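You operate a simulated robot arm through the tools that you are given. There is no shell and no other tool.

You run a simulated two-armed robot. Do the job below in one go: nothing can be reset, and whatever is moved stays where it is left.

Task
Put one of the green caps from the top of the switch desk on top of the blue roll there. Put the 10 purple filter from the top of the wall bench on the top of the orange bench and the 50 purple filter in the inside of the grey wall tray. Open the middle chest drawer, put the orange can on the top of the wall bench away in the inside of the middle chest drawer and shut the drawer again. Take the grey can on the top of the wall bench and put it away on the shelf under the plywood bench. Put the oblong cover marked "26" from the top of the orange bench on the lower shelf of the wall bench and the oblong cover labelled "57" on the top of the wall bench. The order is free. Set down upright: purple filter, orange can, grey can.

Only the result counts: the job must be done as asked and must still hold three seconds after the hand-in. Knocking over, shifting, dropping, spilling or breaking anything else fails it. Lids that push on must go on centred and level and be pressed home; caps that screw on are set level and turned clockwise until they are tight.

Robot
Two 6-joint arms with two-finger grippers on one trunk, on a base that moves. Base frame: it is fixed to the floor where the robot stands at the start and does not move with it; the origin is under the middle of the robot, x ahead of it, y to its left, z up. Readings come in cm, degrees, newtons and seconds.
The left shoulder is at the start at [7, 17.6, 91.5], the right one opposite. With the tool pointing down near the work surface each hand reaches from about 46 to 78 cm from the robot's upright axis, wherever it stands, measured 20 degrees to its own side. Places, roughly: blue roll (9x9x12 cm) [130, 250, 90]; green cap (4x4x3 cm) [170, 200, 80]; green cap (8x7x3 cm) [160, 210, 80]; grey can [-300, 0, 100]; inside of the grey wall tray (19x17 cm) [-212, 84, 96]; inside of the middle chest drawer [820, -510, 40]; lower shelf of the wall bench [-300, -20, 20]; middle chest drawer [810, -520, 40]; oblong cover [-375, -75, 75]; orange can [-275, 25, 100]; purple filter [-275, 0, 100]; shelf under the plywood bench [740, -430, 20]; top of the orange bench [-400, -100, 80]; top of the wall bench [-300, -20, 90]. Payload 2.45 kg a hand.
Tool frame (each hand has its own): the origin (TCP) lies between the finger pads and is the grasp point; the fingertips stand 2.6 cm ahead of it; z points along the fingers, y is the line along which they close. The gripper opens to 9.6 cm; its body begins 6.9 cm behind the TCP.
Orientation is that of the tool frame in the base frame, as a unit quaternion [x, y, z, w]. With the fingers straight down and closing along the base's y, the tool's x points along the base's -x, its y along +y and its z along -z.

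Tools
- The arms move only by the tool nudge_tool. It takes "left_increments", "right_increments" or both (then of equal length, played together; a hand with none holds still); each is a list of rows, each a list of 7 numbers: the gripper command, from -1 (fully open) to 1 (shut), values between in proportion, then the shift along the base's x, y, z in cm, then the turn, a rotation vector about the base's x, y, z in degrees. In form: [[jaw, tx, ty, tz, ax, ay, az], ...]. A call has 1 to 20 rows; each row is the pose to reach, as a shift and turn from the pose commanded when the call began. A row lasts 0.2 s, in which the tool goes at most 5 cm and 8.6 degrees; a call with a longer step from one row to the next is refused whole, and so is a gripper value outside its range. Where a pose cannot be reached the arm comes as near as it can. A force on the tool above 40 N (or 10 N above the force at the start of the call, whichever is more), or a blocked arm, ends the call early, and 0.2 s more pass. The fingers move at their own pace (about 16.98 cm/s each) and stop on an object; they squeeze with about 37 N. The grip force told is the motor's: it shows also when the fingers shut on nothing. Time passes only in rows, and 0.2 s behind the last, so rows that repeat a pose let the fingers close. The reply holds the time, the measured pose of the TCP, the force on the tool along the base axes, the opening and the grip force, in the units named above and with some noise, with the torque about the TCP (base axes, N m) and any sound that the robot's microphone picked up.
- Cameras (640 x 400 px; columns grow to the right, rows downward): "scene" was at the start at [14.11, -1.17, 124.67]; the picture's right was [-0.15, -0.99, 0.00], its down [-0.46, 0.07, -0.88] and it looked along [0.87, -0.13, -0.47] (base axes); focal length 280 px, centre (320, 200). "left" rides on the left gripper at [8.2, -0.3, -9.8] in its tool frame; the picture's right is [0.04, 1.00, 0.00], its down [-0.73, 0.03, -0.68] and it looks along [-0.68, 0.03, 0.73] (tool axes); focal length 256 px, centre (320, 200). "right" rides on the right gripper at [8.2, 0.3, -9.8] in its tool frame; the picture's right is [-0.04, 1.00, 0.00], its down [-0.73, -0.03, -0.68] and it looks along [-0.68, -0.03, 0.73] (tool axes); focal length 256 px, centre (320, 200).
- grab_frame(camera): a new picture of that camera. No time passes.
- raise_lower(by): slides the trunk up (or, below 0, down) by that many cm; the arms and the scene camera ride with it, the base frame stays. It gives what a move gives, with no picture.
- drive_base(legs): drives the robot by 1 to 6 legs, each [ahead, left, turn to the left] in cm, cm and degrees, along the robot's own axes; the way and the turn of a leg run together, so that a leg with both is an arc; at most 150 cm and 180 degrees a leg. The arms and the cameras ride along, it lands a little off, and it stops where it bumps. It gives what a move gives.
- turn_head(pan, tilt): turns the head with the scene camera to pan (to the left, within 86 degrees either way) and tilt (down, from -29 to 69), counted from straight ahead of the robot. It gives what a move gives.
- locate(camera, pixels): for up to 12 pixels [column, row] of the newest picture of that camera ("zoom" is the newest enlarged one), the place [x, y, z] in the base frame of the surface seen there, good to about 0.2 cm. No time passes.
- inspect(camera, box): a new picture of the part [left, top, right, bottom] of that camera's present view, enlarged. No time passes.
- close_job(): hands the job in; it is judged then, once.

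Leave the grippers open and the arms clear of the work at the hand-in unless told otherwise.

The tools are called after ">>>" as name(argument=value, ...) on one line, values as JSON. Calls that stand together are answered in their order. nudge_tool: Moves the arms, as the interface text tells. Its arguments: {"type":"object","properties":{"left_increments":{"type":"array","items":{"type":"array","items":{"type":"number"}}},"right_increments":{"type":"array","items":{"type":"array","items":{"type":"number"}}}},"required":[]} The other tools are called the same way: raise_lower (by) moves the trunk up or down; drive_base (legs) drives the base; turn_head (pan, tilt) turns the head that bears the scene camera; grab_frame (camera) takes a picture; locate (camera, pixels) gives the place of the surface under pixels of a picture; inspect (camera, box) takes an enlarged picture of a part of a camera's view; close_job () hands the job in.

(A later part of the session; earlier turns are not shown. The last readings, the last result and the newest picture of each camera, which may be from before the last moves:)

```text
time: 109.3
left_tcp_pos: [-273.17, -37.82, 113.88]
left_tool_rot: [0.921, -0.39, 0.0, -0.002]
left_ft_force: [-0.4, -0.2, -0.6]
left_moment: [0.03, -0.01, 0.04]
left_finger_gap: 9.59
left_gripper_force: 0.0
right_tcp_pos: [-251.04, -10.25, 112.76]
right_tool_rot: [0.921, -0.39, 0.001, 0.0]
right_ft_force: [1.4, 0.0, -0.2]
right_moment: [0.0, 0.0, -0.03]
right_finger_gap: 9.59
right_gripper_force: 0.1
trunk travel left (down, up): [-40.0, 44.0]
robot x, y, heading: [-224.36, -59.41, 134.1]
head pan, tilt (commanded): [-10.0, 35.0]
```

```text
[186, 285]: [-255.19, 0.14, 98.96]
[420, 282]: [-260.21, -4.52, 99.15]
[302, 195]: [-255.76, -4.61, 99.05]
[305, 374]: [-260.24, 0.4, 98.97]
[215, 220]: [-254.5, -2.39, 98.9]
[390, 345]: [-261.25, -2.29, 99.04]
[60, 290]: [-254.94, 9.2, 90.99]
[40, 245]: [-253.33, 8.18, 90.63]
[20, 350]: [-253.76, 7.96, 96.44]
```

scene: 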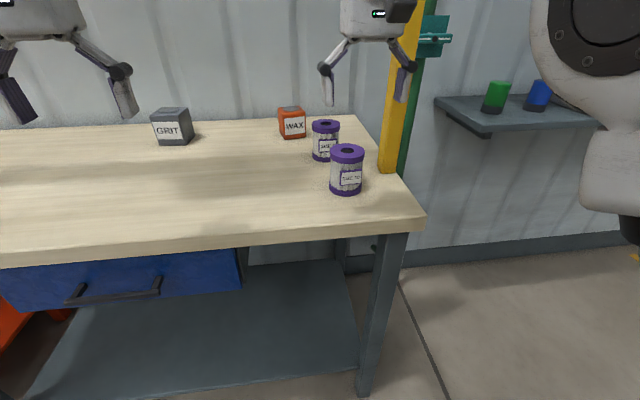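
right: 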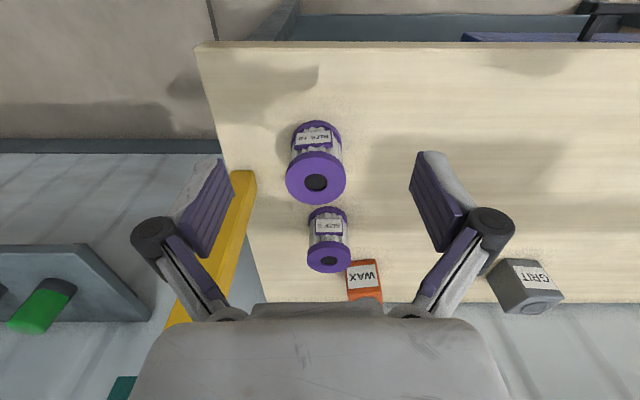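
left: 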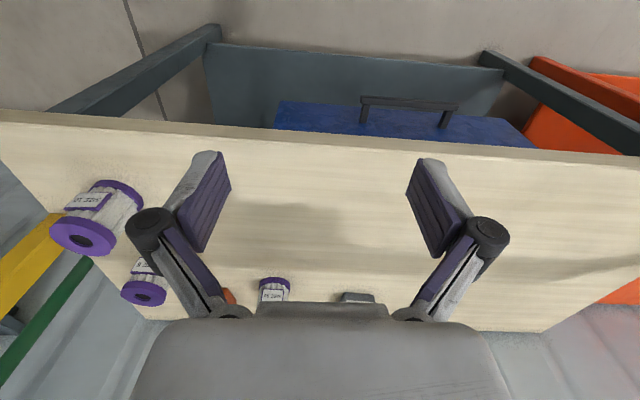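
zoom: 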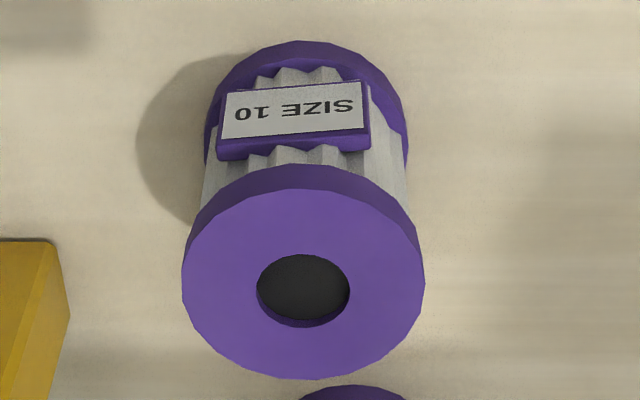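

SIZE 10's centre is (-257.9, -2.2). I tilt 15°, move above it and stop at z≈104 for a check.

>>> nudge_tool(right_increments=[[-0.75, 0, 0, -1, 5.4, 5.2, 0], [-0.75, -1.5, 1.8, -3, 10.8, 10.4, 0], [-0.75, -4.3, 5.0, -4.5, 10.8, 10.4, 0], [-0.75, -7.05, 8.2, -6, 10.8, 10.4, 0], [-0.75, -7.05, 8.2, -8.8, 10.8, 10.4, 0], [-0.75, -7.05, 8.2, -8.8, 10.8, 10.4, 0]])

>>> grab_frame(camera="right")

>>> inspect(camera="scene", box=[280, 0, 480, 210])

```text
time: 110.7
left_tcp_pos: [-273.32, -37.79, 113.88]
left_tool_rot: [0.92, -0.391, 0.0, -0.001]
left_ft_force: [-0.4, 1.5, 0.2]
left_moment: [-0.03, 0.03, 0.02]
left_finger_gap: 9.61
left_gripper_force: 0.0
right_tcp_pos: [-258.26, -1.98, 103.8]
right_tool_rot: [0.913, -0.386, -0.118, -0.051]
right_ft_force: [-0.1, 0.1, 0.1]
right_moment: [0.0, -0.02, 0.03]
right_finger_gap: 8.42
right_gripper_force: 0.0
trunk travel left (down, up): [-40.0, 44.0]
robot x, y, heading: [-224.17, -59.34, 134.0]
head pan, tilt (commanded): [-10.0, 35.0]
```

```text
taken
```

right: 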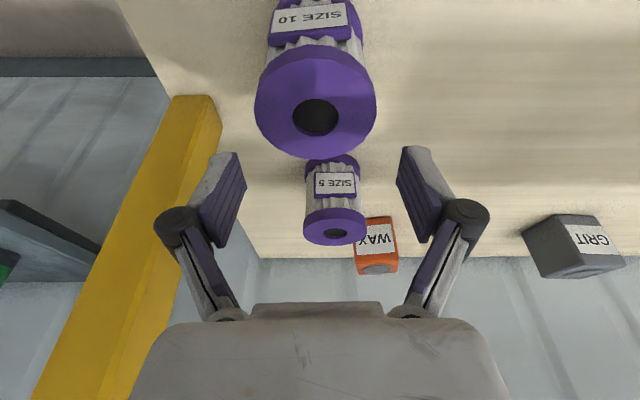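

```text
1.90 times, centred on (380, 105) of scene
```

zoom: 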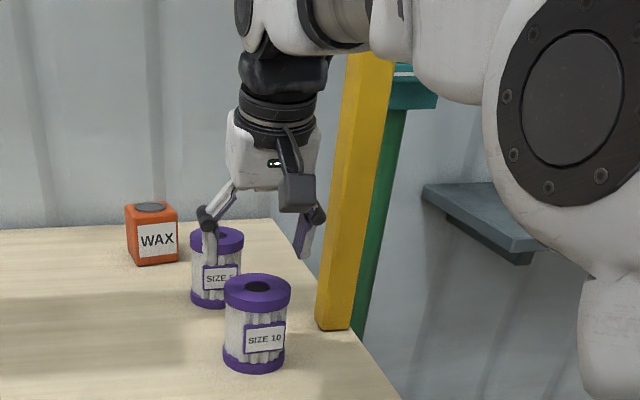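

The hand is clear of the post and aligned. I descend to z≈97.2 and close.

>>> nudge_tool(right_increments=[[-0.75, 0.1, 0, -3, 0, 0, 0], [-0.75, 0.1, 0, -6, 0, 0, 0], [-0.75, 0.1, 0, -6.6, 0, 0, 0], [0.2, 0.1, 0, -6.6, 0, 0, 0], [1, 0.1, 0, -6.6, 0, 0, 0], [1, 0.1, 0, -6.6, 0, 0, 0], [1, 0.1, 0, -6.6, 0, 0, 0]])

>>> grab_frame(camera="right")

```text
time: 112.3
left_tcp_pos: [-273.24, -37.86, 113.99]
left_tool_rot: [0.921, -0.39, -0.001, -0.002]
left_ft_force: [0.0, 0.1, -0.1]
left_moment: [0.02, -0.01, -0.02]
left_finger_gap: 9.58
left_gripper_force: 0.1
right_tcp_pos: [-258.02, -2.02, 97.32]
right_tool_rot: [0.913, -0.386, -0.119, -0.051]
right_ft_force: [-0.3, 1.6, 5.7]
right_moment: [0.01, 0.16, -0.04]
right_finger_gap: 7.11
right_gripper_force: 37.4
trunk travel left (down, up): [-40.0, 44.0]
robot x, y, heading: [-224.38, -59.56, 133.9]
head pan, tilt (commanded): [-10.0, 35.0]
```

```text
taken
```

right: 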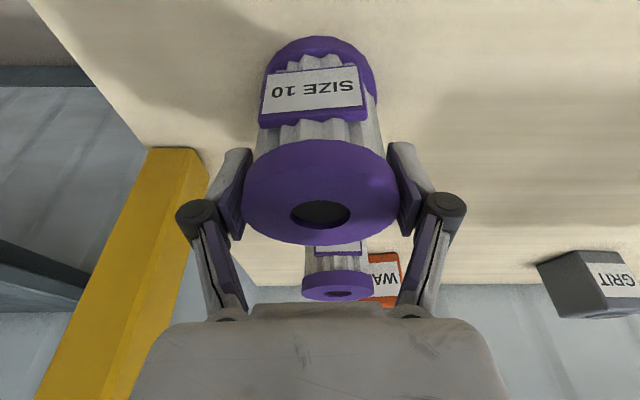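

Gripped. I lift SIZE 10 and draw it back.

>>> nudge_tool(right_increments=[[1, 0, 0, 2, 0, 0, 0], [1, 0.7, -0.7, 5.5, 0, 0, 0], [1, 2.8, -3.0, 9, 0, 0, 0], [1, 5.8, -6.1, 11, 0, 0, 0], [1, 8.0, -8.3, 13, 0, 0, 0]])

>>> drive_base(legs=[[-30, 0, 0], [0, 110, 0]])

>>> turn_head(pan=20, tilt=25)

>>> grab_frame(camera="scene")

```text
time: 113.5
left_tcp_pos: [-273.25, -37.87, 113.96]
left_tool_rot: [0.921, -0.39, -0.001, -0.001]
left_ft_force: [-0.5, 0.1, 0.1]
left_moment: [0.04, 0.04, -0.03]
left_finger_gap: 9.6
left_gripper_force: 0.0
right_tcp_pos: [-250.14, -10.46, 110.23]
right_tool_rot: [0.913, -0.386, -0.118, -0.051]
right_ft_force: [0.8, 0.4, -2.2]
right_moment: [0.05, -0.01, -0.01]
right_finger_gap: 7.11
right_gripper_force: 36.8
trunk travel left (down, up): [-40.0, 44.0]
robot x, y, heading: [-224.33, -59.55, 134.1]
head pan, tilt (commanded): [-10.0, 35.0]
```

```text
time: 120.8
left_tcp_pos: [-331.11, -136.57, 113.77]
left_tool_rot: [0.921, -0.389, 0.0, -0.001]
left_ft_force: [-0.2, -0.1, 1.1]
left_moment: [0.03, -0.02, 0.02]
left_finger_gap: 9.6
left_gripper_force: 0.1
right_tcp_pos: [-308.04, -108.94, 110.25]
right_tool_rot: [0.914, -0.385, -0.118, -0.05]
right_ft_force: [-0.3, -0.7, -1.2]
right_moment: [0.01, -0.02, -0.03]
right_finger_gap: 7.1
right_gripper_force: 36.9
trunk travel left (down, up): [-40.0, 44.0]
robot x, y, heading: [-282.41, -158.09, 134.2]
head pan, tilt (commanded): [-10.0, 35.0]
```

```text
time: 121.8
left_tcp_pos: [-330.99, -136.47, 113.69]
left_tool_rot: [0.922, -0.388, 0.0, -0.001]
left_ft_force: [0.4, 0.3, 0.5]
left_moment: [0.01, 0.03, 0.01]
left_finger_gap: 9.6
left_gripper_force: 0.1
right_tcp_pos: [-308.08, -108.95, 110.13]
right_tool_rot: [0.914, -0.386, -0.117, -0.051]
right_ft_force: [0.1, -0.3, -2.1]
right_moment: [-0.01, 0.02, 0.01]
right_finger_gap: 7.12
right_gripper_force: 37.1
trunk travel left (down, up): [-40.0, 44.0]
robot x, y, heading: [-282.29, -158.31, 134.2]
head pan, tilt (commanded): [20.0, 25.0]
```

```text
taken
```

scene: 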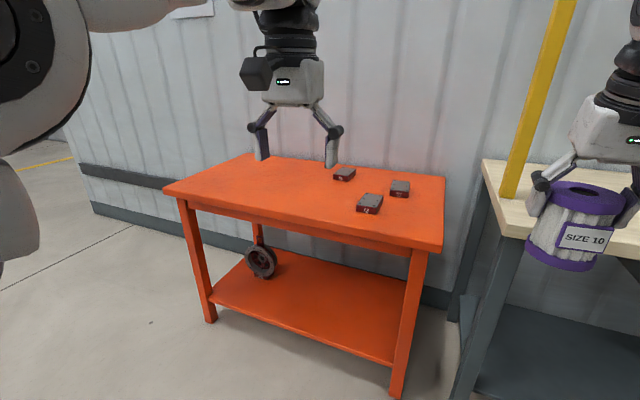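

The orange bench is ahead with three oblong covers at (345,174), (400,188), (370,203). I zoom in on them and locate the bench corners.

>>> inspect(camera="scene", box=[310, 150, 430, 225])

>>> locate(camera="scene", pixels=[[345, 170], [400, 184], [370, 199], [168, 188], [440, 248], [440, 178], [250, 155], [400, 390], [208, 318], [285, 200], [255, 170], [505, 190]])

```text
5.33 times, centred on (370, 188) of scene
```

zoom: 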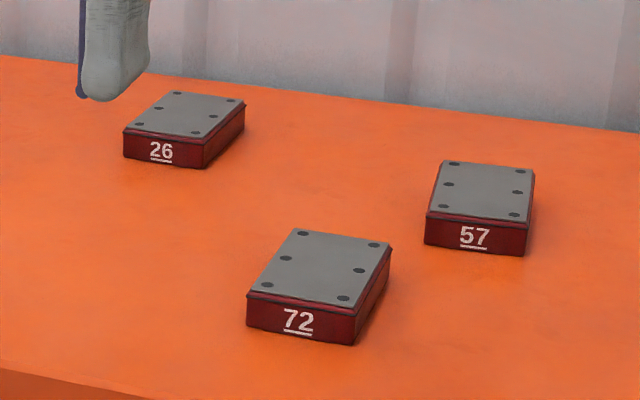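

```text
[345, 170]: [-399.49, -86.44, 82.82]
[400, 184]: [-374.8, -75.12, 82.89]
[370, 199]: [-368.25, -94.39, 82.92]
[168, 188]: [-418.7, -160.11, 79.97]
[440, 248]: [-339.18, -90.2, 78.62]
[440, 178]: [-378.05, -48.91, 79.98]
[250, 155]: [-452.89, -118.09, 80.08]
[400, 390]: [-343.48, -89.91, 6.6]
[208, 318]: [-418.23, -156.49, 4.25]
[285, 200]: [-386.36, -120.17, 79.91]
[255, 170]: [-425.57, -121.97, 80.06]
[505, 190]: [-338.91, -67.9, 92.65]
```

Bench top z=80; covers 26, 57 and 72 are identified. I will set SIZE 10 down on the free left part of the orange bench first. I drive 76 cm left and 44 cm ahead.

>>> drive_base(legs=[[0, 76, 0], [44, 0, 0]])

>>> turn_head(pan=-15, tilt=35)

>>> grab_frame(camera="scene")

>>> grab_frame(camera="right")

```text
time: 128.1
left_tcp_pos: [-415.97, -157.01, 113.86]
left_tool_rot: [0.919, -0.393, 0.0, -0.001]
left_ft_force: [1.0, 0.6, 0.6]
left_moment: [-0.06, 0.01, 0.01]
left_finger_gap: 9.6
left_gripper_force: 0.0
right_tcp_pos: [-392.71, -129.59, 110.3]
right_tool_rot: [0.912, -0.39, -0.118, -0.051]
right_ft_force: [0.0, -0.4, -1.5]
right_moment: [-0.01, 0.01, 0.01]
right_finger_gap: 7.1
right_gripper_force: 37.1
trunk travel left (down, up): [-40.0, 44.0]
robot x, y, heading: [-367.12, -178.92, 133.7]
head pan, tilt (commanded): [20.0, 25.0]
```

```text
time: 129.2
left_tcp_pos: [-415.89, -156.99, 113.8]
left_tool_rot: [0.92, -0.391, 0.0, -0.001]
left_ft_force: [0.2, 0.3, 0.2]
left_moment: [0.02, -0.01, -0.04]
left_finger_gap: 9.6
left_gripper_force: 0.1
right_tcp_pos: [-392.49, -129.47, 110.22]
right_tool_rot: [0.912, -0.389, -0.117, -0.051]
right_ft_force: [0.5, 0.4, -1.3]
right_moment: [0.0, 0.03, -0.04]
right_finger_gap: 7.09
right_gripper_force: 37.1
trunk travel left (down, up): [-40.0, 44.0]
robot x, y, heading: [-367.28, -178.68, 133.7]
head pan, tilt (commanded): [-15.0, 35.0]
```

```text
taken
```

scene: 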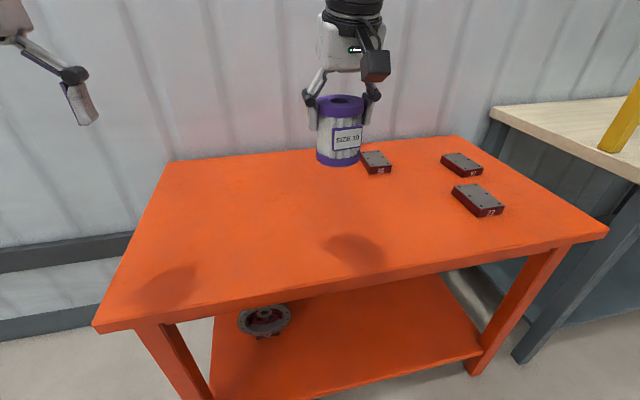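

```text
taken
```

right: 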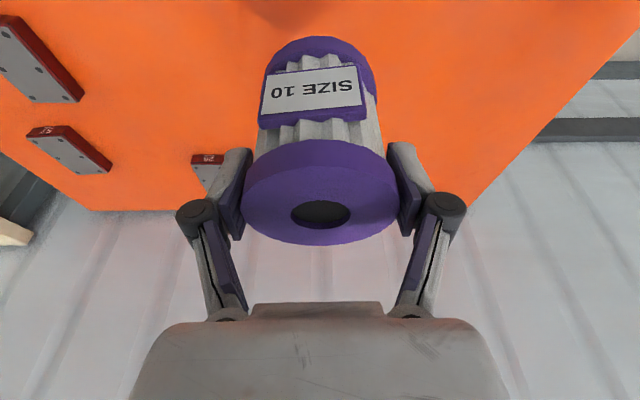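

SIZE 10 hangs over the front of the bench. I move it 10 cm forward to (-399.5,-122.3), a free place, and lower it to about 1 cm above the top.

>>> nudge_tool(right_increments=[[1, -2.3, 2.4, -3, 0, 0, 0], [1, -4.7, 4.8, -6, 0, 0, 0], [1, -7.0, 7.2, -9, 0, 0, 0], [1, -7.0, 7.2, -13, 0, 0, 0], [1, -7.0, 7.2, -17, 0, 0, 0], [1, -7.0, 7.2, -20.5, 0, 0, 0], [1, -7.0, 7.2, -22, 0, 0, 0], [1, -7.0, 7.2, -22, 0, 0, 0]])

>>> inspect(camera="scene", box=[270, 80, 430, 230])

```text
time: 130.9
left_tcp_pos: [-415.78, -157.05, 113.89]
left_tool_rot: [0.92, -0.392, 0.001, 0.0]
left_ft_force: [-0.5, -0.3, 0.1]
left_moment: [-0.01, -0.02, 0.01]
left_finger_gap: 9.6
left_gripper_force: 0.0
right_tcp_pos: [-399.5, -122.46, 88.18]
right_tool_rot: [0.912, -0.389, -0.117, -0.051]
right_ft_force: [-0.2, 0.0, -2.6]
right_moment: [0.01, -0.02, -0.03]
right_finger_gap: 7.09
right_gripper_force: 37.0
trunk travel left (down, up): [-40.0, 44.0]
robot x, y, heading: [-367.24, -179.18, 133.8]
head pan, tilt (commanded): [-15.0, 35.0]
```

```text
2.67 times, centred on (350, 155) of scene
```

zoom: 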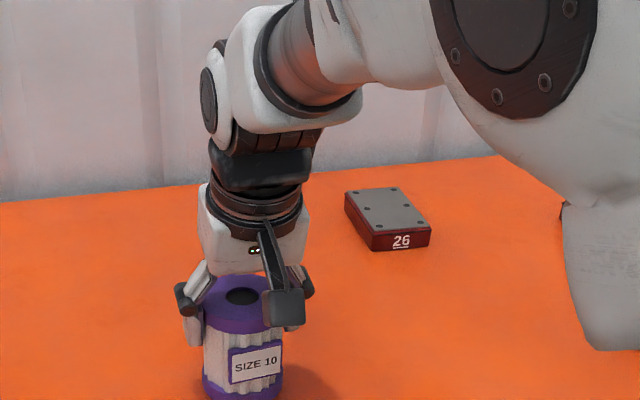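

Bottom about 0.9 cm above the bench. I lower to contact.

>>> nudge_tool(right_increments=[[1, 0, 0, -0.5, 0, 0, 0], [1, 0, 0, -0.8, 0, 0, 0], [1, 0, 0, -1.0, 0, 0, 0], [1, 0, 0, -1.0, 0, 0, 0]])

```text
time: 131.9
left_tcp_pos: [-415.8, -156.94, 113.84]
left_tool_rot: [0.92, -0.392, -0.001, -0.002]
left_ft_force: [0.7, 0.2, 0.7]
left_moment: [-0.01, 0.01, 0.02]
left_finger_gap: 9.61
left_gripper_force: 0.1
right_tcp_pos: [-399.54, -122.38, 87.35]
right_tool_rot: [0.912, -0.389, -0.118, -0.052]
right_ft_force: [-0.5, 2.6, 4.3]
right_moment: [0.05, 0.19, -0.05]
right_finger_gap: 7.1
right_gripper_force: 37.1
trunk travel left (down, up): [-40.0, 44.0]
robot x, y, heading: [-367.34, -178.89, 133.9]
head pan, tilt (commanded): [-15.0, 35.0]
```

Contact (4 N up). I open and lift straight up, then untilt.

>>> nudge_tool(right_increments=[[0, 0, 0, 0, 0, 0, 0], [-0.6, 0, 0, 0, 0, 0, 0], [-0.8, 0, 0, 0.1, 0, 0, 0], [-0.8, 0, 0, 2, 0, 0, 0], [-0.8, 0, 0, 6, 0, 0, 0], [-0.8, 1, -1, 10, 0, 0, 0], [-0.8, 3, -3, 14, 0, 0, 0], [-1, 5, -5.2, 17, -5.4, -5.2, 0], [-1, 7, -7.2, 20, -10.8, -10.4, 0], [-1, 7, -7.2, 23, -10.8, -10.4, 0]])

>>> grab_frame(camera="scene")

```text
time: 134.2
left_tcp_pos: [-415.76, -157.1, 113.81]
left_tool_rot: [0.92, -0.393, 0.0, -0.001]
left_ft_force: [0.0, -0.5, 0.7]
left_moment: [0.02, -0.02, -0.01]
left_finger_gap: 9.63
left_gripper_force: 0.2
right_tcp_pos: [-392.6, -129.63, 110.32]
right_tool_rot: [0.92, -0.393, 0.003, 0.0]
right_ft_force: [0.5, 0.1, -0.3]
right_moment: [0.01, 0.01, 0.0]
right_finger_gap: 9.6
right_gripper_force: 0.0
trunk travel left (down, up): [-40.0, 44.0]
robot x, y, heading: [-367.16, -179.02, 133.7]
head pan, tilt (commanded): [-15.0, 35.0]
```

```text
taken
```

scene: 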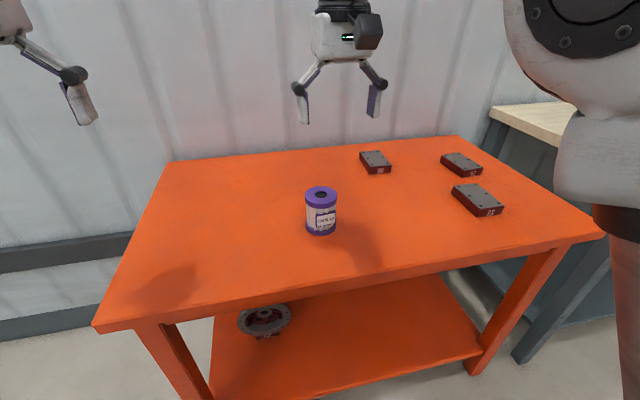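

SIZE 10 stands upright. Now the covers: I slide 53 cm right and 14 cm ahead so that 26 lies before the left hand and 57 before the right hand.

>>> drive_base(legs=[[0, -53.5, 0], [14, 0, 0]])

>>> turn_head(pan=0, tilt=40)

>>> grab_frame(camera="scene")

>>> grab_frame(camera="left")

>>> grab_frame(camera="right")

```text
time: 138.2
left_tcp_pos: [-386.71, -109.72, 113.85]
left_tool_rot: [0.919, -0.395, 0.0, -0.001]
left_ft_force: [-0.2, 0.4, -0.4]
left_moment: [-0.02, -0.01, -0.01]
left_finger_gap: 9.6
left_gripper_force: 0.2
right_tcp_pos: [-363.17, -82.48, 110.19]
right_tool_rot: [0.918, -0.396, 0.003, 0.0]
right_ft_force: [0.3, 0.1, 0.0]
right_moment: [0.0, 0.0, 0.0]
right_finger_gap: 9.61
right_gripper_force: 0.0
trunk travel left (down, up): [-40.0, 44.0]
robot x, y, heading: [-338.12, -131.87, 133.3]
head pan, tilt (commanded): [-15.0, 35.0]
```

```text
time: 138.9
left_tcp_pos: [-386.63, -109.79, 113.83]
left_tool_rot: [0.919, -0.395, 0.0, -0.001]
left_ft_force: [0.6, -0.3, 1.5]
left_moment: [0.0, 0.01, -0.02]
left_finger_gap: 9.62
left_gripper_force: 0.0
right_tcp_pos: [-363.13, -82.47, 110.31]
right_tool_rot: [0.918, -0.396, 0.003, 0.0]
right_ft_force: [0.2, 0.1, -0.7]
right_moment: [0.02, 0.03, -0.01]
right_finger_gap: 9.59
right_gripper_force: 0.2
trunk travel left (down, up): [-40.0, 44.0]
robot x, y, heading: [-338.29, -131.68, 133.4]
head pan, tilt (commanded): [0.0, 40.0]
```

```text
taken
```

scene: 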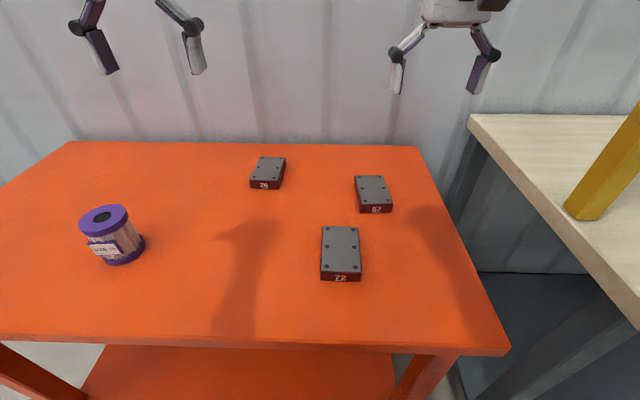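

```text
taken
```

left: 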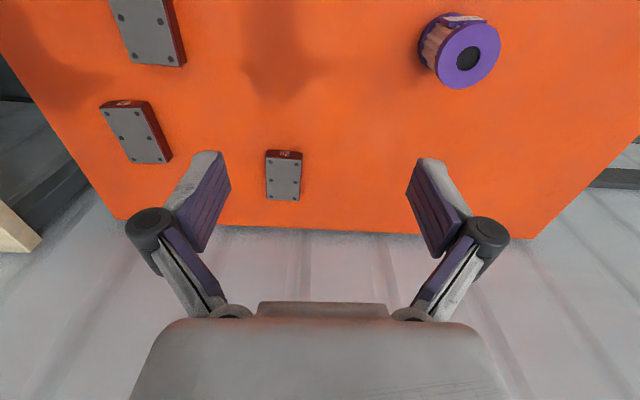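

```text
taken
```

right: 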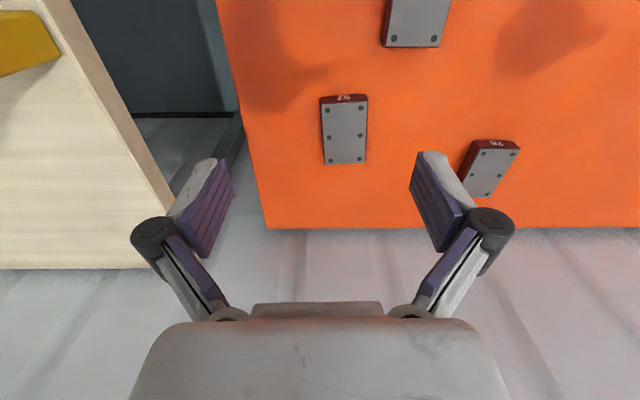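

The covers are long away from me and narrow sideways, good for gripping. I zoom and measure 57 (right picture) and 26 (left picture).

>>> inspect(camera="right", box=[296, 80, 392, 176])

>>> locate(camera="zoom", pixels=[[165, 155], [460, 145], [200, 520], [460, 520], [160, 130], [320, 330], [320, 120]])

>>> inspect(camera="left", box=[250, 140, 320, 210])

```text
4.17 times, centred on (344, 128) of right
```

zoom: 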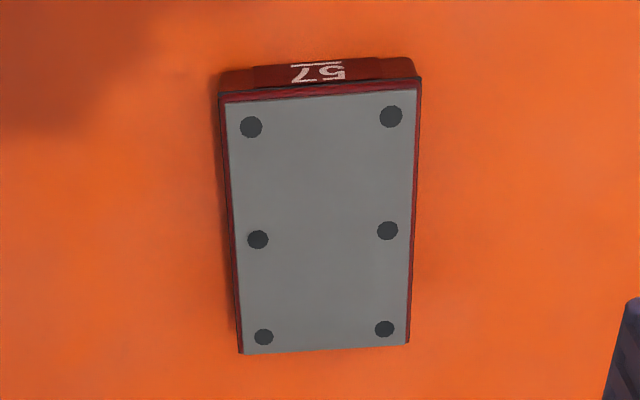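

```text
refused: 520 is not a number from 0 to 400
```

```text
5.71 times, centred on (285, 175) of left
```

zoom: 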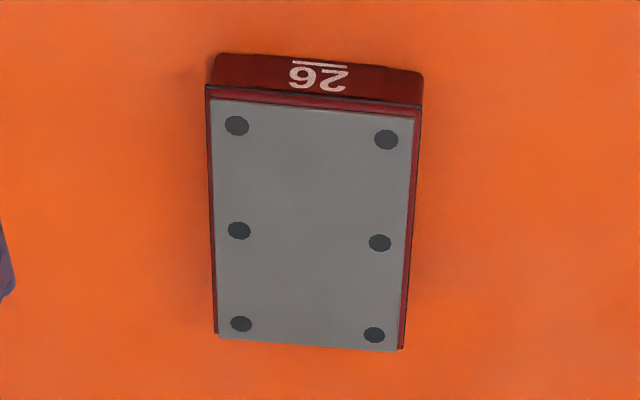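

>>> locate(camera="zoom", pixels=[[212, 102], [412, 120], [220, 333], [398, 345], [310, 220], [212, 75], [100, 220]])

>>> inspect(camera="right", box=[296, 80, 392, 176])

>>> locate(camera="zoom", pixels=[[228, 105], [412, 95], [245, 348], [405, 340], [320, 220], [222, 70], [500, 220]])

```text
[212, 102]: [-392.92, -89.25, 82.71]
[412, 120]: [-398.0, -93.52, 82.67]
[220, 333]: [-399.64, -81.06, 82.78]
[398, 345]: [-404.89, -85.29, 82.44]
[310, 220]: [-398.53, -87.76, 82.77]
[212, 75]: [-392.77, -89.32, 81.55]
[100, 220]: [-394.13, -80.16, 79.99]
```

```text
4.17 times, centred on (344, 128) of right
```

zoom: 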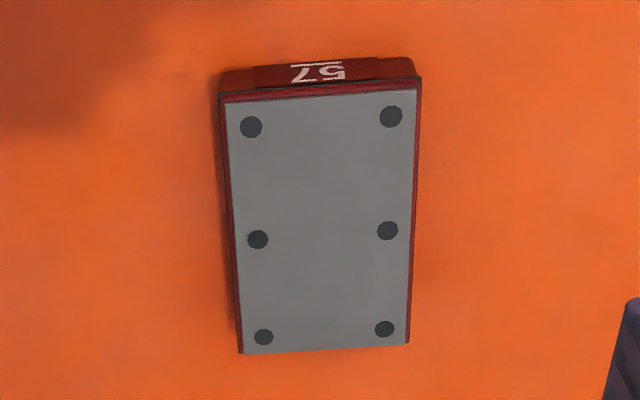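

```text
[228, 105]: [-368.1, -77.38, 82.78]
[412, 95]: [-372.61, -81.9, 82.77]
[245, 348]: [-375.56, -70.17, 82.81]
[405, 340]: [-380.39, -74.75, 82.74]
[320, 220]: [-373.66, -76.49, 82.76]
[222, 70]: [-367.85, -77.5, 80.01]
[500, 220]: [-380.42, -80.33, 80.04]
```

Cover 26: centre (-398.9,-87.3), 6.6×10.5 cm, axis 130.4°; cover 57: centre (-374.2,-76.05), axis 136.6°. I bring both hands above them with small yaw corrections (−3° left, +3° right) and tilts (25° left, 15° right).

>>> nudge_tool(left_increments=[[-0.75, -1.0, 1.8, -2, 6.1, 5.7, -1], [-0.75, -2.5, 4.6, -4, 12.1, 11.5, -2], [-0.75, -4.4, 8.1, -6, 18.2, 17.2, -3], [-0.75, -6.4, 11.8, -8, 18.2, 17.2, -3], [-0.75, -8.3, 15.4, -10, 18.2, 17.2, -3], [-0.75, -10.2, 18.9, -12, 18.2, 17.2, -3], [-0.75, -11.9, 22.1, -14, 18.2, 17.2, -3], [-0.75, -11.9, 22.1, -17, 18.2, 17.2, -3]], right_increments=[[-0.75, -1.4, 0.8, -2, 3.6, 3.4, 1], [-0.75, -2.7, 1.5, -4, 7.3, 6.9, 2], [-0.75, -4.1, 2.3, -6, 10.9, 10.3, 3], [-0.75, -5.5, 3.1, -8, 10.9, 10.3, 3], [-0.75, -6.8, 3.9, -10, 10.9, 10.3, 3], [-0.75, -8.2, 4.7, -12, 10.9, 10.3, 3], [-0.75, -9.6, 5.4, -13, 10.9, 10.3, 3], [-0.75, -10.9, 6.2, -13.5, 10.9, 10.3, 3]])

>>> grab_frame(camera="left")

>>> grab_frame(camera="right")

>>> grab_frame(camera="scene")

```text
time: 140.7
left_tcp_pos: [-398.56, -87.8, 96.82]
left_tool_rot: [0.886, -0.41, -0.199, -0.087]
left_ft_force: [0.2, -0.4, -0.5]
left_moment: [-0.03, -0.03, 0.01]
left_finger_gap: 8.38
left_gripper_force: 0.1
right_tcp_pos: [-374.23, -76.35, 96.85]
right_tool_rot: [0.921, -0.368, -0.118, -0.052]
right_ft_force: [0.1, 0.4, -0.4]
right_moment: [-0.01, 0.01, 0.01]
right_finger_gap: 8.41
right_gripper_force: 0.0
trunk travel left (down, up): [-40.0, 44.0]
robot x, y, heading: [-338.2, -132.23, 133.2]
head pan, tilt (commanded): [0.0, 40.0]
```

```text
taken
```

left: 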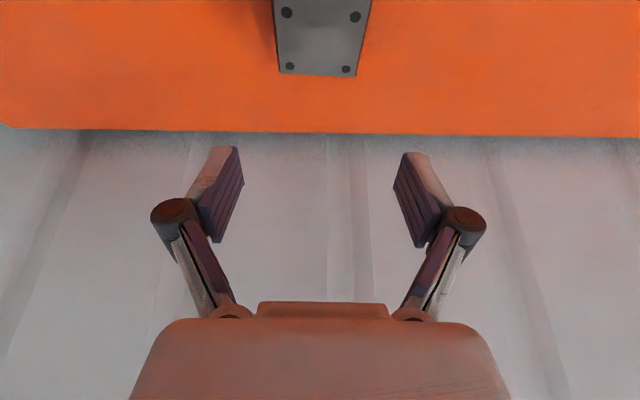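

```text
taken
```

right: 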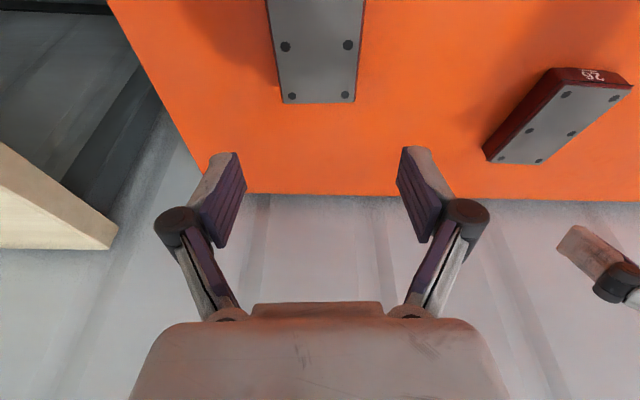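

```text
taken
```

scene: 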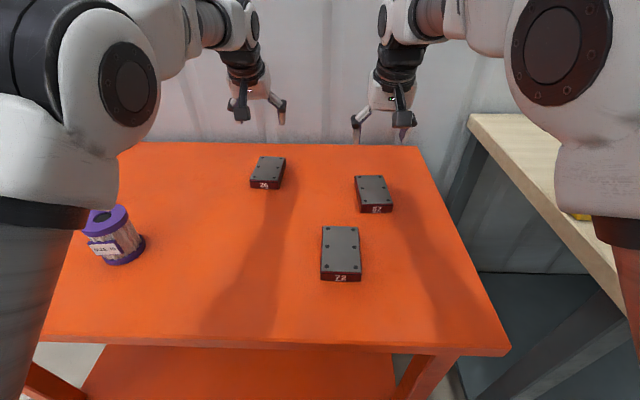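

Both are aligned in column (covers' ends centred at 318 between the fingers). I lower both to z≈83.1 and close.

>>> nudge_tool(left_increments=[[-0.75, 0, 0, -4.5, 0, 0, 0], [-0.75, 0, 0, -9, 0, 0, 0], [-0.75, 0, 0.1, -12.5, 0, 0, 0], [-0.75, 0, 0.1, -13.6, 0, 0, 0], [-0.75, 0, 0.1, -13.6, 0, 0, 0]], right_increments=[[-0.75, 0, 0, -4.5, 0, 0, 0], [-0.75, 0, 0, -9, 0, 0, 0], [-0.75, 0.1, 0, -12.5, 0, 0, 0], [-0.75, 0.1, 0, -13.6, 0, 0, 0], [-0.75, 0.1, 0, -13.6, 0, 0, 0]])

>>> grab_frame(camera="left")

>>> grab_frame(camera="right")

```text
time: 141.9
left_tcp_pos: [-398.63, -87.56, 83.21]
left_tool_rot: [0.886, -0.41, -0.199, -0.086]
left_ft_force: [0.0, 0.1, -0.5]
left_moment: [-0.02, -0.03, 0.0]
left_finger_gap: 8.4
left_gripper_force: 0.0
right_tcp_pos: [-374.04, -76.34, 83.07]
right_tool_rot: [0.921, -0.367, -0.117, -0.051]
right_ft_force: [0.1, -0.3, -0.2]
right_moment: [0.01, -0.02, -0.01]
right_finger_gap: 8.42
right_gripper_force: 0.0
trunk travel left (down, up): [-40.0, 44.0]
robot x, y, heading: [-338.0, -132.05, 133.5]
head pan, tilt (commanded): [0.0, 40.0]
```

```text
taken
```

left: 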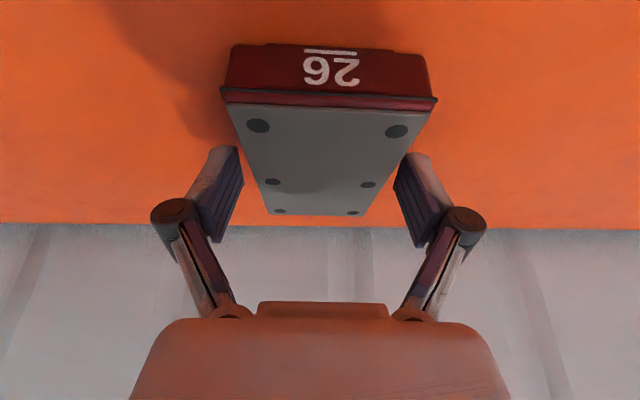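

```text
taken
```

right: 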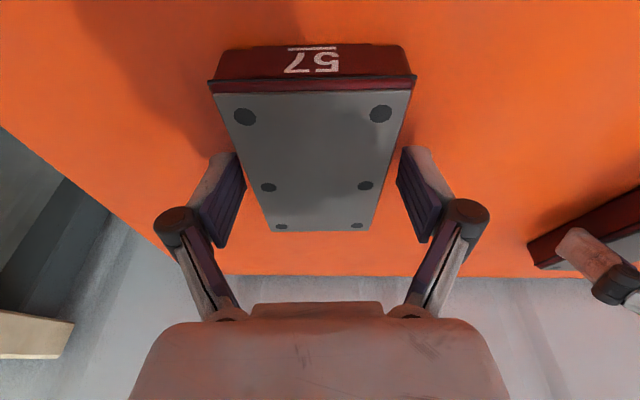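

Both hands straddle the covers well. I close both.

>>> nudge_tool(left_increments=[[0, 0, 0, 0, 0, 0, 0], [1, 0, 0, 0, 0, 0, 0], [1, 0, 0, 0, 0, 0, 0], [1, 0, 0, 0, 0, 0, 0]], right_increments=[[0, 0, 0, 0, 0, 0, 0], [1, 0, 0, 0, 0, 0, 0], [1, 0, 0, 0, 0, 0, 0], [1, 0, 0, 0, 0, 0, 0]])

>>> grab_frame(camera="left")

>>> grab_frame(camera="right")

```text
time: 142.9
left_tcp_pos: [-398.59, -87.58, 83.37]
left_tool_rot: [0.886, -0.41, -0.2, -0.087]
left_ft_force: [-1.9, -0.5, 0.8]
left_moment: [-0.12, 0.31, -0.1]
left_finger_gap: 7.17
left_gripper_force: 37.0
right_tcp_pos: [-373.99, -76.37, 83.15]
right_tool_rot: [0.921, -0.368, -0.117, -0.051]
right_ft_force: [-0.6, 1.5, 2.8]
right_moment: [-0.02, 0.3, -0.18]
right_finger_gap: 7.15
right_gripper_force: 37.1
trunk travel left (down, up): [-40.0, 44.0]
robot x, y, heading: [-338.49, -131.92, 133.3]
head pan, tilt (commanded): [0.0, 40.0]
```

```text
taken
```

left: 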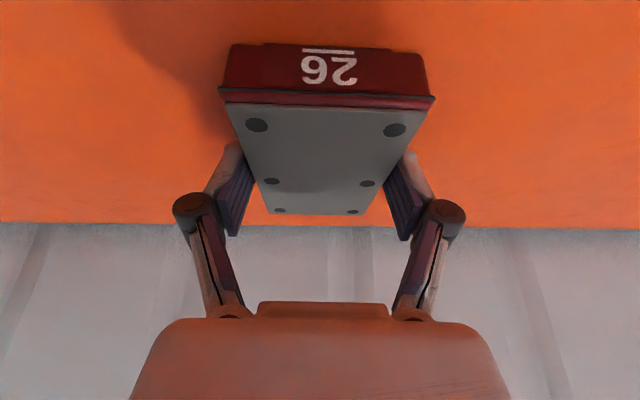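

```text
taken
```

right: 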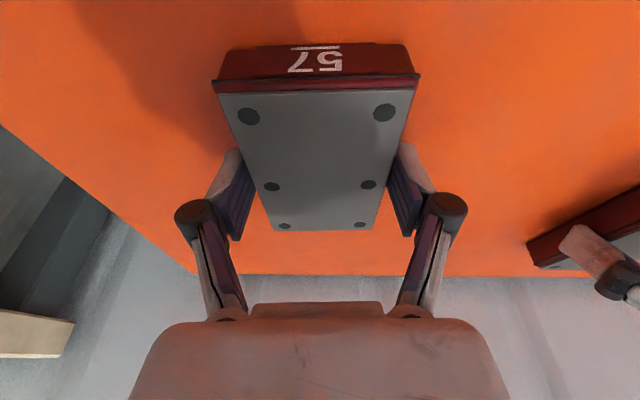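

Both gripped (7.2 cm). I lift both together and draw them back.

>>> nudge_tool(left_increments=[[1, 0, 0, 2, 0, 0, 0], [1, 0, 0, 5.5, 0, 0, 0], [1, 1.4, -1.5, 9.5, 0, 0, 0], [1, 3.4, -3.6, 13, 0, 0, 0], [1, 6.0, -6.3, 16, 0, 0, 0], [1, 8.8, -9.2, 18.5, 0, 0, 0], [1, 11.5, -12, 20.5, 0, 0, 0], [1, 13.5, -14.2, 23, 0, 0, 0]], right_increments=[[1, 0, 0, 2, 0, 0, 0], [1, 0, 0, 5.5, 0, 0, 0], [1, 1.0, -1.0, 9.5, 0, 0, 0], [1, 2.4, -2.5, 13, 0, 0, 0], [1, 4.0, -4.2, 16, 0, 0, 0], [1, 5.6, -5.9, 19, 0, 0, 0], [1, 7.0, -7.4, 21.5, 0, 0, 0], [1, 8.2, -8.7, 23.5, 0, 0, 0]])

>>> grab_frame(camera="scene")

>>> grab_frame(camera="left")

>>> grab_frame(camera="right")

```text
time: 144.7
left_tcp_pos: [-386.74, -100.05, 106.14]
left_tool_rot: [0.886, -0.41, -0.198, -0.085]
left_ft_force: [-0.2, 0.6, -6.1]
left_moment: [-0.03, -0.05, 0.01]
left_finger_gap: 7.17
left_gripper_force: 36.9
left hand out of reach, approached as far as the arm can: row 8
right_tcp_pos: [-365.81, -85.0, 106.65]
right_tool_rot: [0.921, -0.368, -0.117, -0.051]
right_ft_force: [-0.5, -0.2, -5.5]
right_moment: [-0.02, -0.02, 0.0]
right_finger_gap: 7.16
right_gripper_force: 37.1
trunk travel left (down, up): [-40.0, 44.0]
robot x, y, heading: [-337.86, -131.71, 133.5]
head pan, tilt (commanded): [0.0, 40.0]
```

```text
taken
```

scene: 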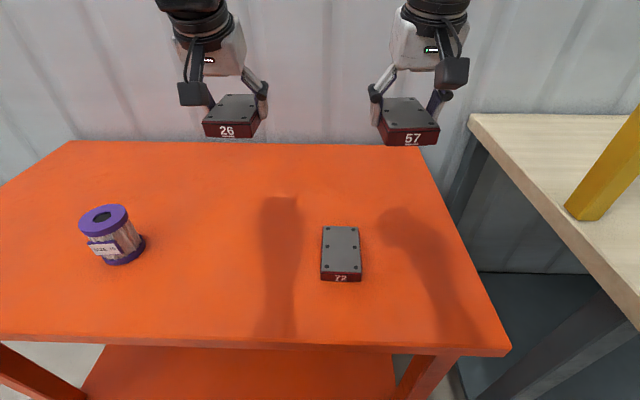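

```text
taken
```

left: 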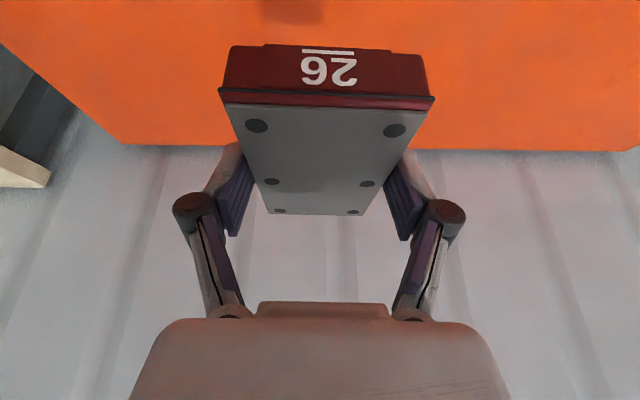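

```text
taken
```

right: 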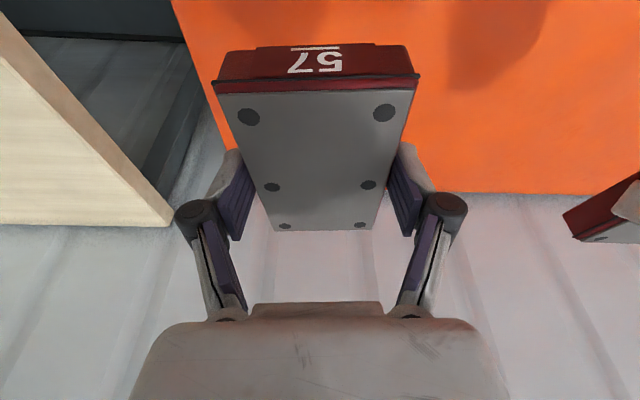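

Both covers are held. I back off 38 cm, then drive right 120 cm to the wall bench.

>>> drive_base(legs=[[-38, 0, 0], [0, -120, 0]])

>>> turn_head(pan=0, tilt=40)

>>> grab_frame(camera="scene")

```text
time: 152.9
left_tcp_pos: [-272.71, -44.47, 106.12]
left_tool_rot: [0.886, -0.411, -0.197, -0.085]
left_ft_force: [0.9, 0.3, -6.2]
left_moment: [-0.01, -0.02, 0.06]
left_finger_gap: 7.15
left_gripper_force: 37.4
right_tcp_pos: [-251.86, -29.45, 106.61]
right_tool_rot: [0.921, -0.369, -0.116, -0.051]
right_ft_force: [-0.5, 0.4, -5.5]
right_moment: [0.0, 0.0, -0.02]
right_finger_gap: 7.17
right_gripper_force: 37.0
trunk travel left (down, up): [-40.0, 44.0]
robot x, y, heading: [-224.09, -76.35, 133.4]
head pan, tilt (commanded): [0.0, 40.0]
```

```text
time: 153.5
left_tcp_pos: [-272.67, -44.45, 106.14]
left_tool_rot: [0.886, -0.411, -0.197, -0.086]
left_ft_force: [-0.4, -0.7, -5.9]
left_moment: [-0.05, 0.01, -0.02]
left_finger_gap: 7.15
left_gripper_force: 37.1
right_tcp_pos: [-251.71, -29.43, 106.7]
right_tool_rot: [0.921, -0.37, -0.116, -0.051]
right_ft_force: [0.0, 0.4, -6.0]
right_moment: [-0.02, -0.06, 0.02]
right_finger_gap: 7.16
right_gripper_force: 37.1
trunk travel left (down, up): [-40.0, 44.0]
robot x, y, heading: [-224.36, -76.51, 133.4]
head pan, tilt (commanded): [0.0, 40.0]
```

```text
taken
```

scene: 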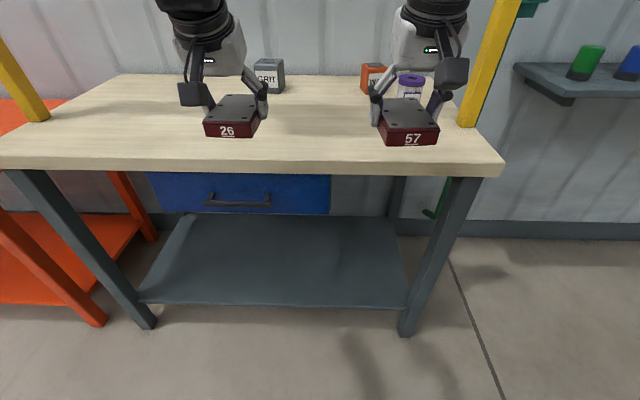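

I see the lower shelf (rows 215–305), the drawer above it (cols 148–330). I measure the shelf, drawer bottom, legs and the bench front.

>>> locate(camera="scene", pixels=[[160, 300], [390, 303], [250, 250], [370, 250], [360, 225], [240, 213], [325, 213], [330, 170], [405, 330], [365, 290], [300, 172], [240, 205]])

```text
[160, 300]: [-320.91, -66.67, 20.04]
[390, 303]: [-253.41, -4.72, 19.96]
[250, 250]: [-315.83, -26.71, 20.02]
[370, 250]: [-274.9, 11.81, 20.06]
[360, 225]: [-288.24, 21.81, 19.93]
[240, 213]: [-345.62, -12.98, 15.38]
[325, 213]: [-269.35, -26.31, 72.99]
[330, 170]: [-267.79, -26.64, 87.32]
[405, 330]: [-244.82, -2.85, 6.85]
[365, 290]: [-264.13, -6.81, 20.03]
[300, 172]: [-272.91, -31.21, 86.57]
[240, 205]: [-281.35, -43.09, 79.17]
```

The lower shelf is at z 20, its front 6 cm behind the bench edge, and right of the drawer it is open up to the top. First I put 57 on the bench top: I drive 16 cm ahead.

>>> drive_base(legs=[[16, 0, 0]])

>>> grab_frame(camera="scene")

>>> grab_frame(camera="right")

```text
time: 154.9
left_tcp_pos: [-283.76, -32.6, 106.14]
left_tool_rot: [0.886, -0.411, -0.196, -0.086]
left_ft_force: [-0.7, -0.1, -6.7]
left_moment: [-0.03, -0.02, -0.03]
left_finger_gap: 7.17
left_gripper_force: 37.2
right_tcp_pos: [-262.9, -17.67, 106.48]
right_tool_rot: [0.921, -0.369, -0.117, -0.051]
right_ft_force: [-0.2, 0.5, -5.3]
right_moment: [0.01, -0.05, 0.01]
right_finger_gap: 7.18
right_gripper_force: 37.2
trunk travel left (down, up): [-40.0, 44.0]
robot x, y, heading: [-235.22, -64.77, 133.4]
head pan, tilt (commanded): [0.0, 40.0]
```

```text
taken
```

scene: 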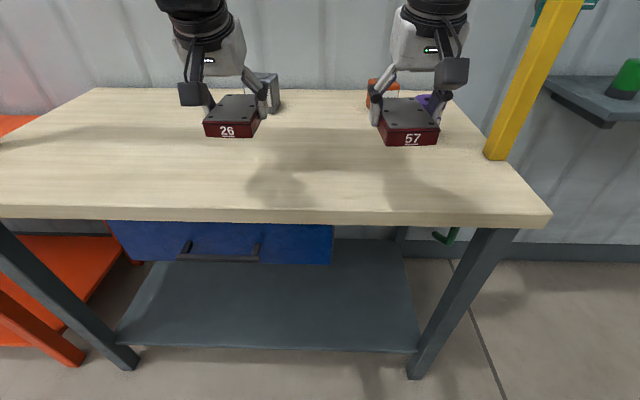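

```text
taken
```

right: 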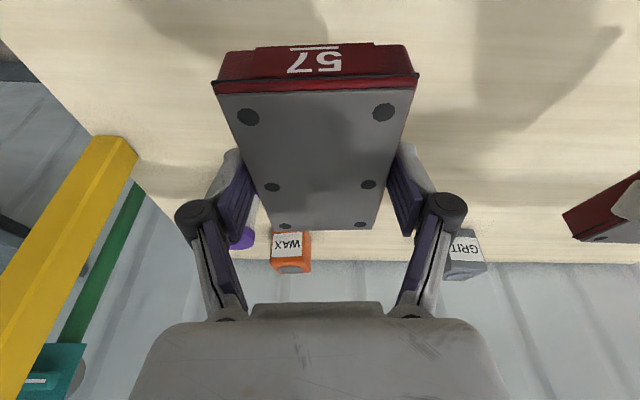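

I move 57 11 cm forward and 5 cm left over free bench top, and lower to about 1 cm above.

>>> nudge_tool(right_increments=[[1, -3.8, 1.6, 0, 0, 0, 0], [1, -7.5, 3.1, -1, 0, 0, 0], [1, -11.2, 4.6, -2.5, 0, 0, 0], [1, -11.2, 4.6, -6.5, 0, 0, 0], [1, -11.2, 4.6, -10.5, 0, 0, 0], [1, -11.2, 4.6, -12.4, 0, 0, 0], [1, -11.2, 4.6, -12.4, 0, 0, 0]])

>>> inspect(camera="scene", box=[240, 60, 480, 210])

```text
time: 156.5
left_tcp_pos: [-283.78, -32.74, 106.12]
left_tool_rot: [0.886, -0.411, -0.197, -0.086]
left_ft_force: [0.3, -0.5, -5.7]
left_moment: [0.0, 0.02, -0.01]
left_finger_gap: 7.15
left_gripper_force: 37.1
right_tcp_pos: [-273.35, -12.31, 95.01]
right_tool_rot: [0.916, -0.378, -0.125, -0.042]
right_ft_force: [0.2, -1.4, -6.0]
right_moment: [-0.04, -0.03, 0.01]
right_finger_gap: 7.17
right_gripper_force: 37.3
trunk travel left (down, up): [-40.0, 44.0]
robot x, y, heading: [-234.9, -64.6, 133.2]
head pan, tilt (commanded): [0.0, 40.0]
```

```text
2.67 times, centred on (360, 135) of scene
```

zoom: 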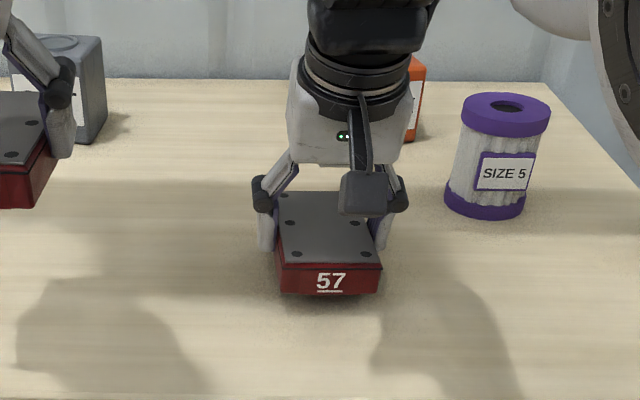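

The pose is about 1 cm short of the command; I hold for a moment to see whether it settles.

>>> nudge_tool(right_increments=[[1, 0, 0, 0, 0, 0, 0], [1, 0, 0, 0, 0, 0, 0]])

```text
time: 157.1
left_tcp_pos: [-283.79, -32.76, 106.0]
left_tool_rot: [0.886, -0.411, -0.196, -0.086]
left_ft_force: [-0.2, 0.3, -6.1]
left_moment: [-0.01, -0.01, 0.0]
left_finger_gap: 7.18
left_gripper_force: 37.3
right_tcp_pos: [-273.35, -12.31, 94.91]
right_tool_rot: [0.917, -0.378, -0.124, -0.041]
right_ft_force: [-0.1, 0.0, -6.1]
right_moment: [-0.05, -0.01, -0.01]
right_finger_gap: 7.17
right_gripper_force: 36.7
trunk travel left (down, up): [-40.0, 44.0]
robot x, y, heading: [-235.37, -64.84, 133.4]
head pan, tilt (commanded): [0.0, 40.0]
```

The right wrist seems to be at a limit this far inward (small 1.5° roll). I shift the hand 4 cm outward and restore its orientation.

>>> nudge_tool(right_increments=[[1, 1.5, 1.4, 0, 0.4, -0.6, 0.5], [1, 2.9, 2.75, 0, 0.86, -1.27, 0.95], [1, 2.9, 2.75, 0, 0.86, -1.27, 0.95], [1, 2.9, 2.75, 0, 0.86, -1.27, 0.95]])

```text
time: 158.1
left_tcp_pos: [-283.75, -32.83, 106.01]
left_tool_rot: [0.886, -0.411, -0.196, -0.086]
left_ft_force: [0.1, 0.6, -6.6]
left_moment: [-0.03, -0.05, -0.01]
left_finger_gap: 7.18
left_gripper_force: 36.6
right_tcp_pos: [-271.07, -10.47, 94.0]
right_tool_rot: [0.925, -0.359, -0.109, -0.061]
right_ft_force: [0.0, 0.0, -6.1]
right_moment: [0.0, -0.01, 0.0]
right_finger_gap: 7.19
right_gripper_force: 36.9
trunk travel left (down, up): [-40.0, 44.0]
robot x, y, heading: [-235.25, -64.71, 133.5]
head pan, tilt (commanded): [0.0, 40.0]
```

Now the position follows the command, but my correction over-rotated by 1.5°; I undo that and lower to contact.

>>> nudge_tool(right_increments=[[1, 0, 0, -0.2, -0.86, 1.27, -0.95], [1, 0, 0, -0.5, -0.86, 1.27, -0.95], [1, 0, 0, -0.75, -0.86, 1.27, -0.95], [1, 0, 0, -0.9, -0.86, 1.27, -0.95], [1, 0, 0, -0.9, -0.86, 1.27, -0.95]])

```text
time: 159.3
left_tcp_pos: [-283.61, -32.81, 106.23]
left_tool_rot: [0.886, -0.411, -0.197, -0.086]
left_ft_force: [-0.1, 0.1, -6.6]
left_moment: [-0.05, -0.02, -0.01]
left_finger_gap: 7.16
left_gripper_force: 36.7
right_tcp_pos: [-271.16, -10.35, 93.19]
right_tool_rot: [0.921, -0.369, -0.116, -0.051]
right_ft_force: [-0.6, -0.4, -5.5]
right_moment: [-0.04, -0.01, 0.03]
right_finger_gap: 7.15
right_gripper_force: 36.8
trunk travel left (down, up): [-40.0, 44.0]
robot x, y, heading: [-235.24, -64.83, 133.4]
head pan, tilt (commanded): [0.0, 40.0]
```

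Still carrying 5.5 N; a touch further down until contact.

>>> nudge_tool(right_increments=[[1, 0, 0, -0.1, 0, 0, 0], [1, 0, 0, -0.2, 0, 0, 0], [1, 0, 0, -0.2, 0, 0, 0]])

```text
time: 160.1
left_tcp_pos: [-283.74, -32.75, 106.27]
left_tool_rot: [0.886, -0.411, -0.197, -0.086]
left_ft_force: [-1.0, 0.3, -6.8]
left_moment: [0.02, 0.0, 0.01]
left_finger_gap: 7.16
left_gripper_force: 37.1
right_tcp_pos: [-271.02, -10.39, 92.98]
right_tool_rot: [0.921, -0.369, -0.117, -0.051]
right_ft_force: [0.1, 0.4, -1.4]
right_moment: [0.08, 0.37, -0.01]
right_finger_gap: 7.17
right_gripper_force: 36.9
trunk travel left (down, up): [-40.0, 44.0]
robot x, y, heading: [-235.24, -65.21, 133.4]
head pan, tilt (commanded): [0.0, 40.0]
```

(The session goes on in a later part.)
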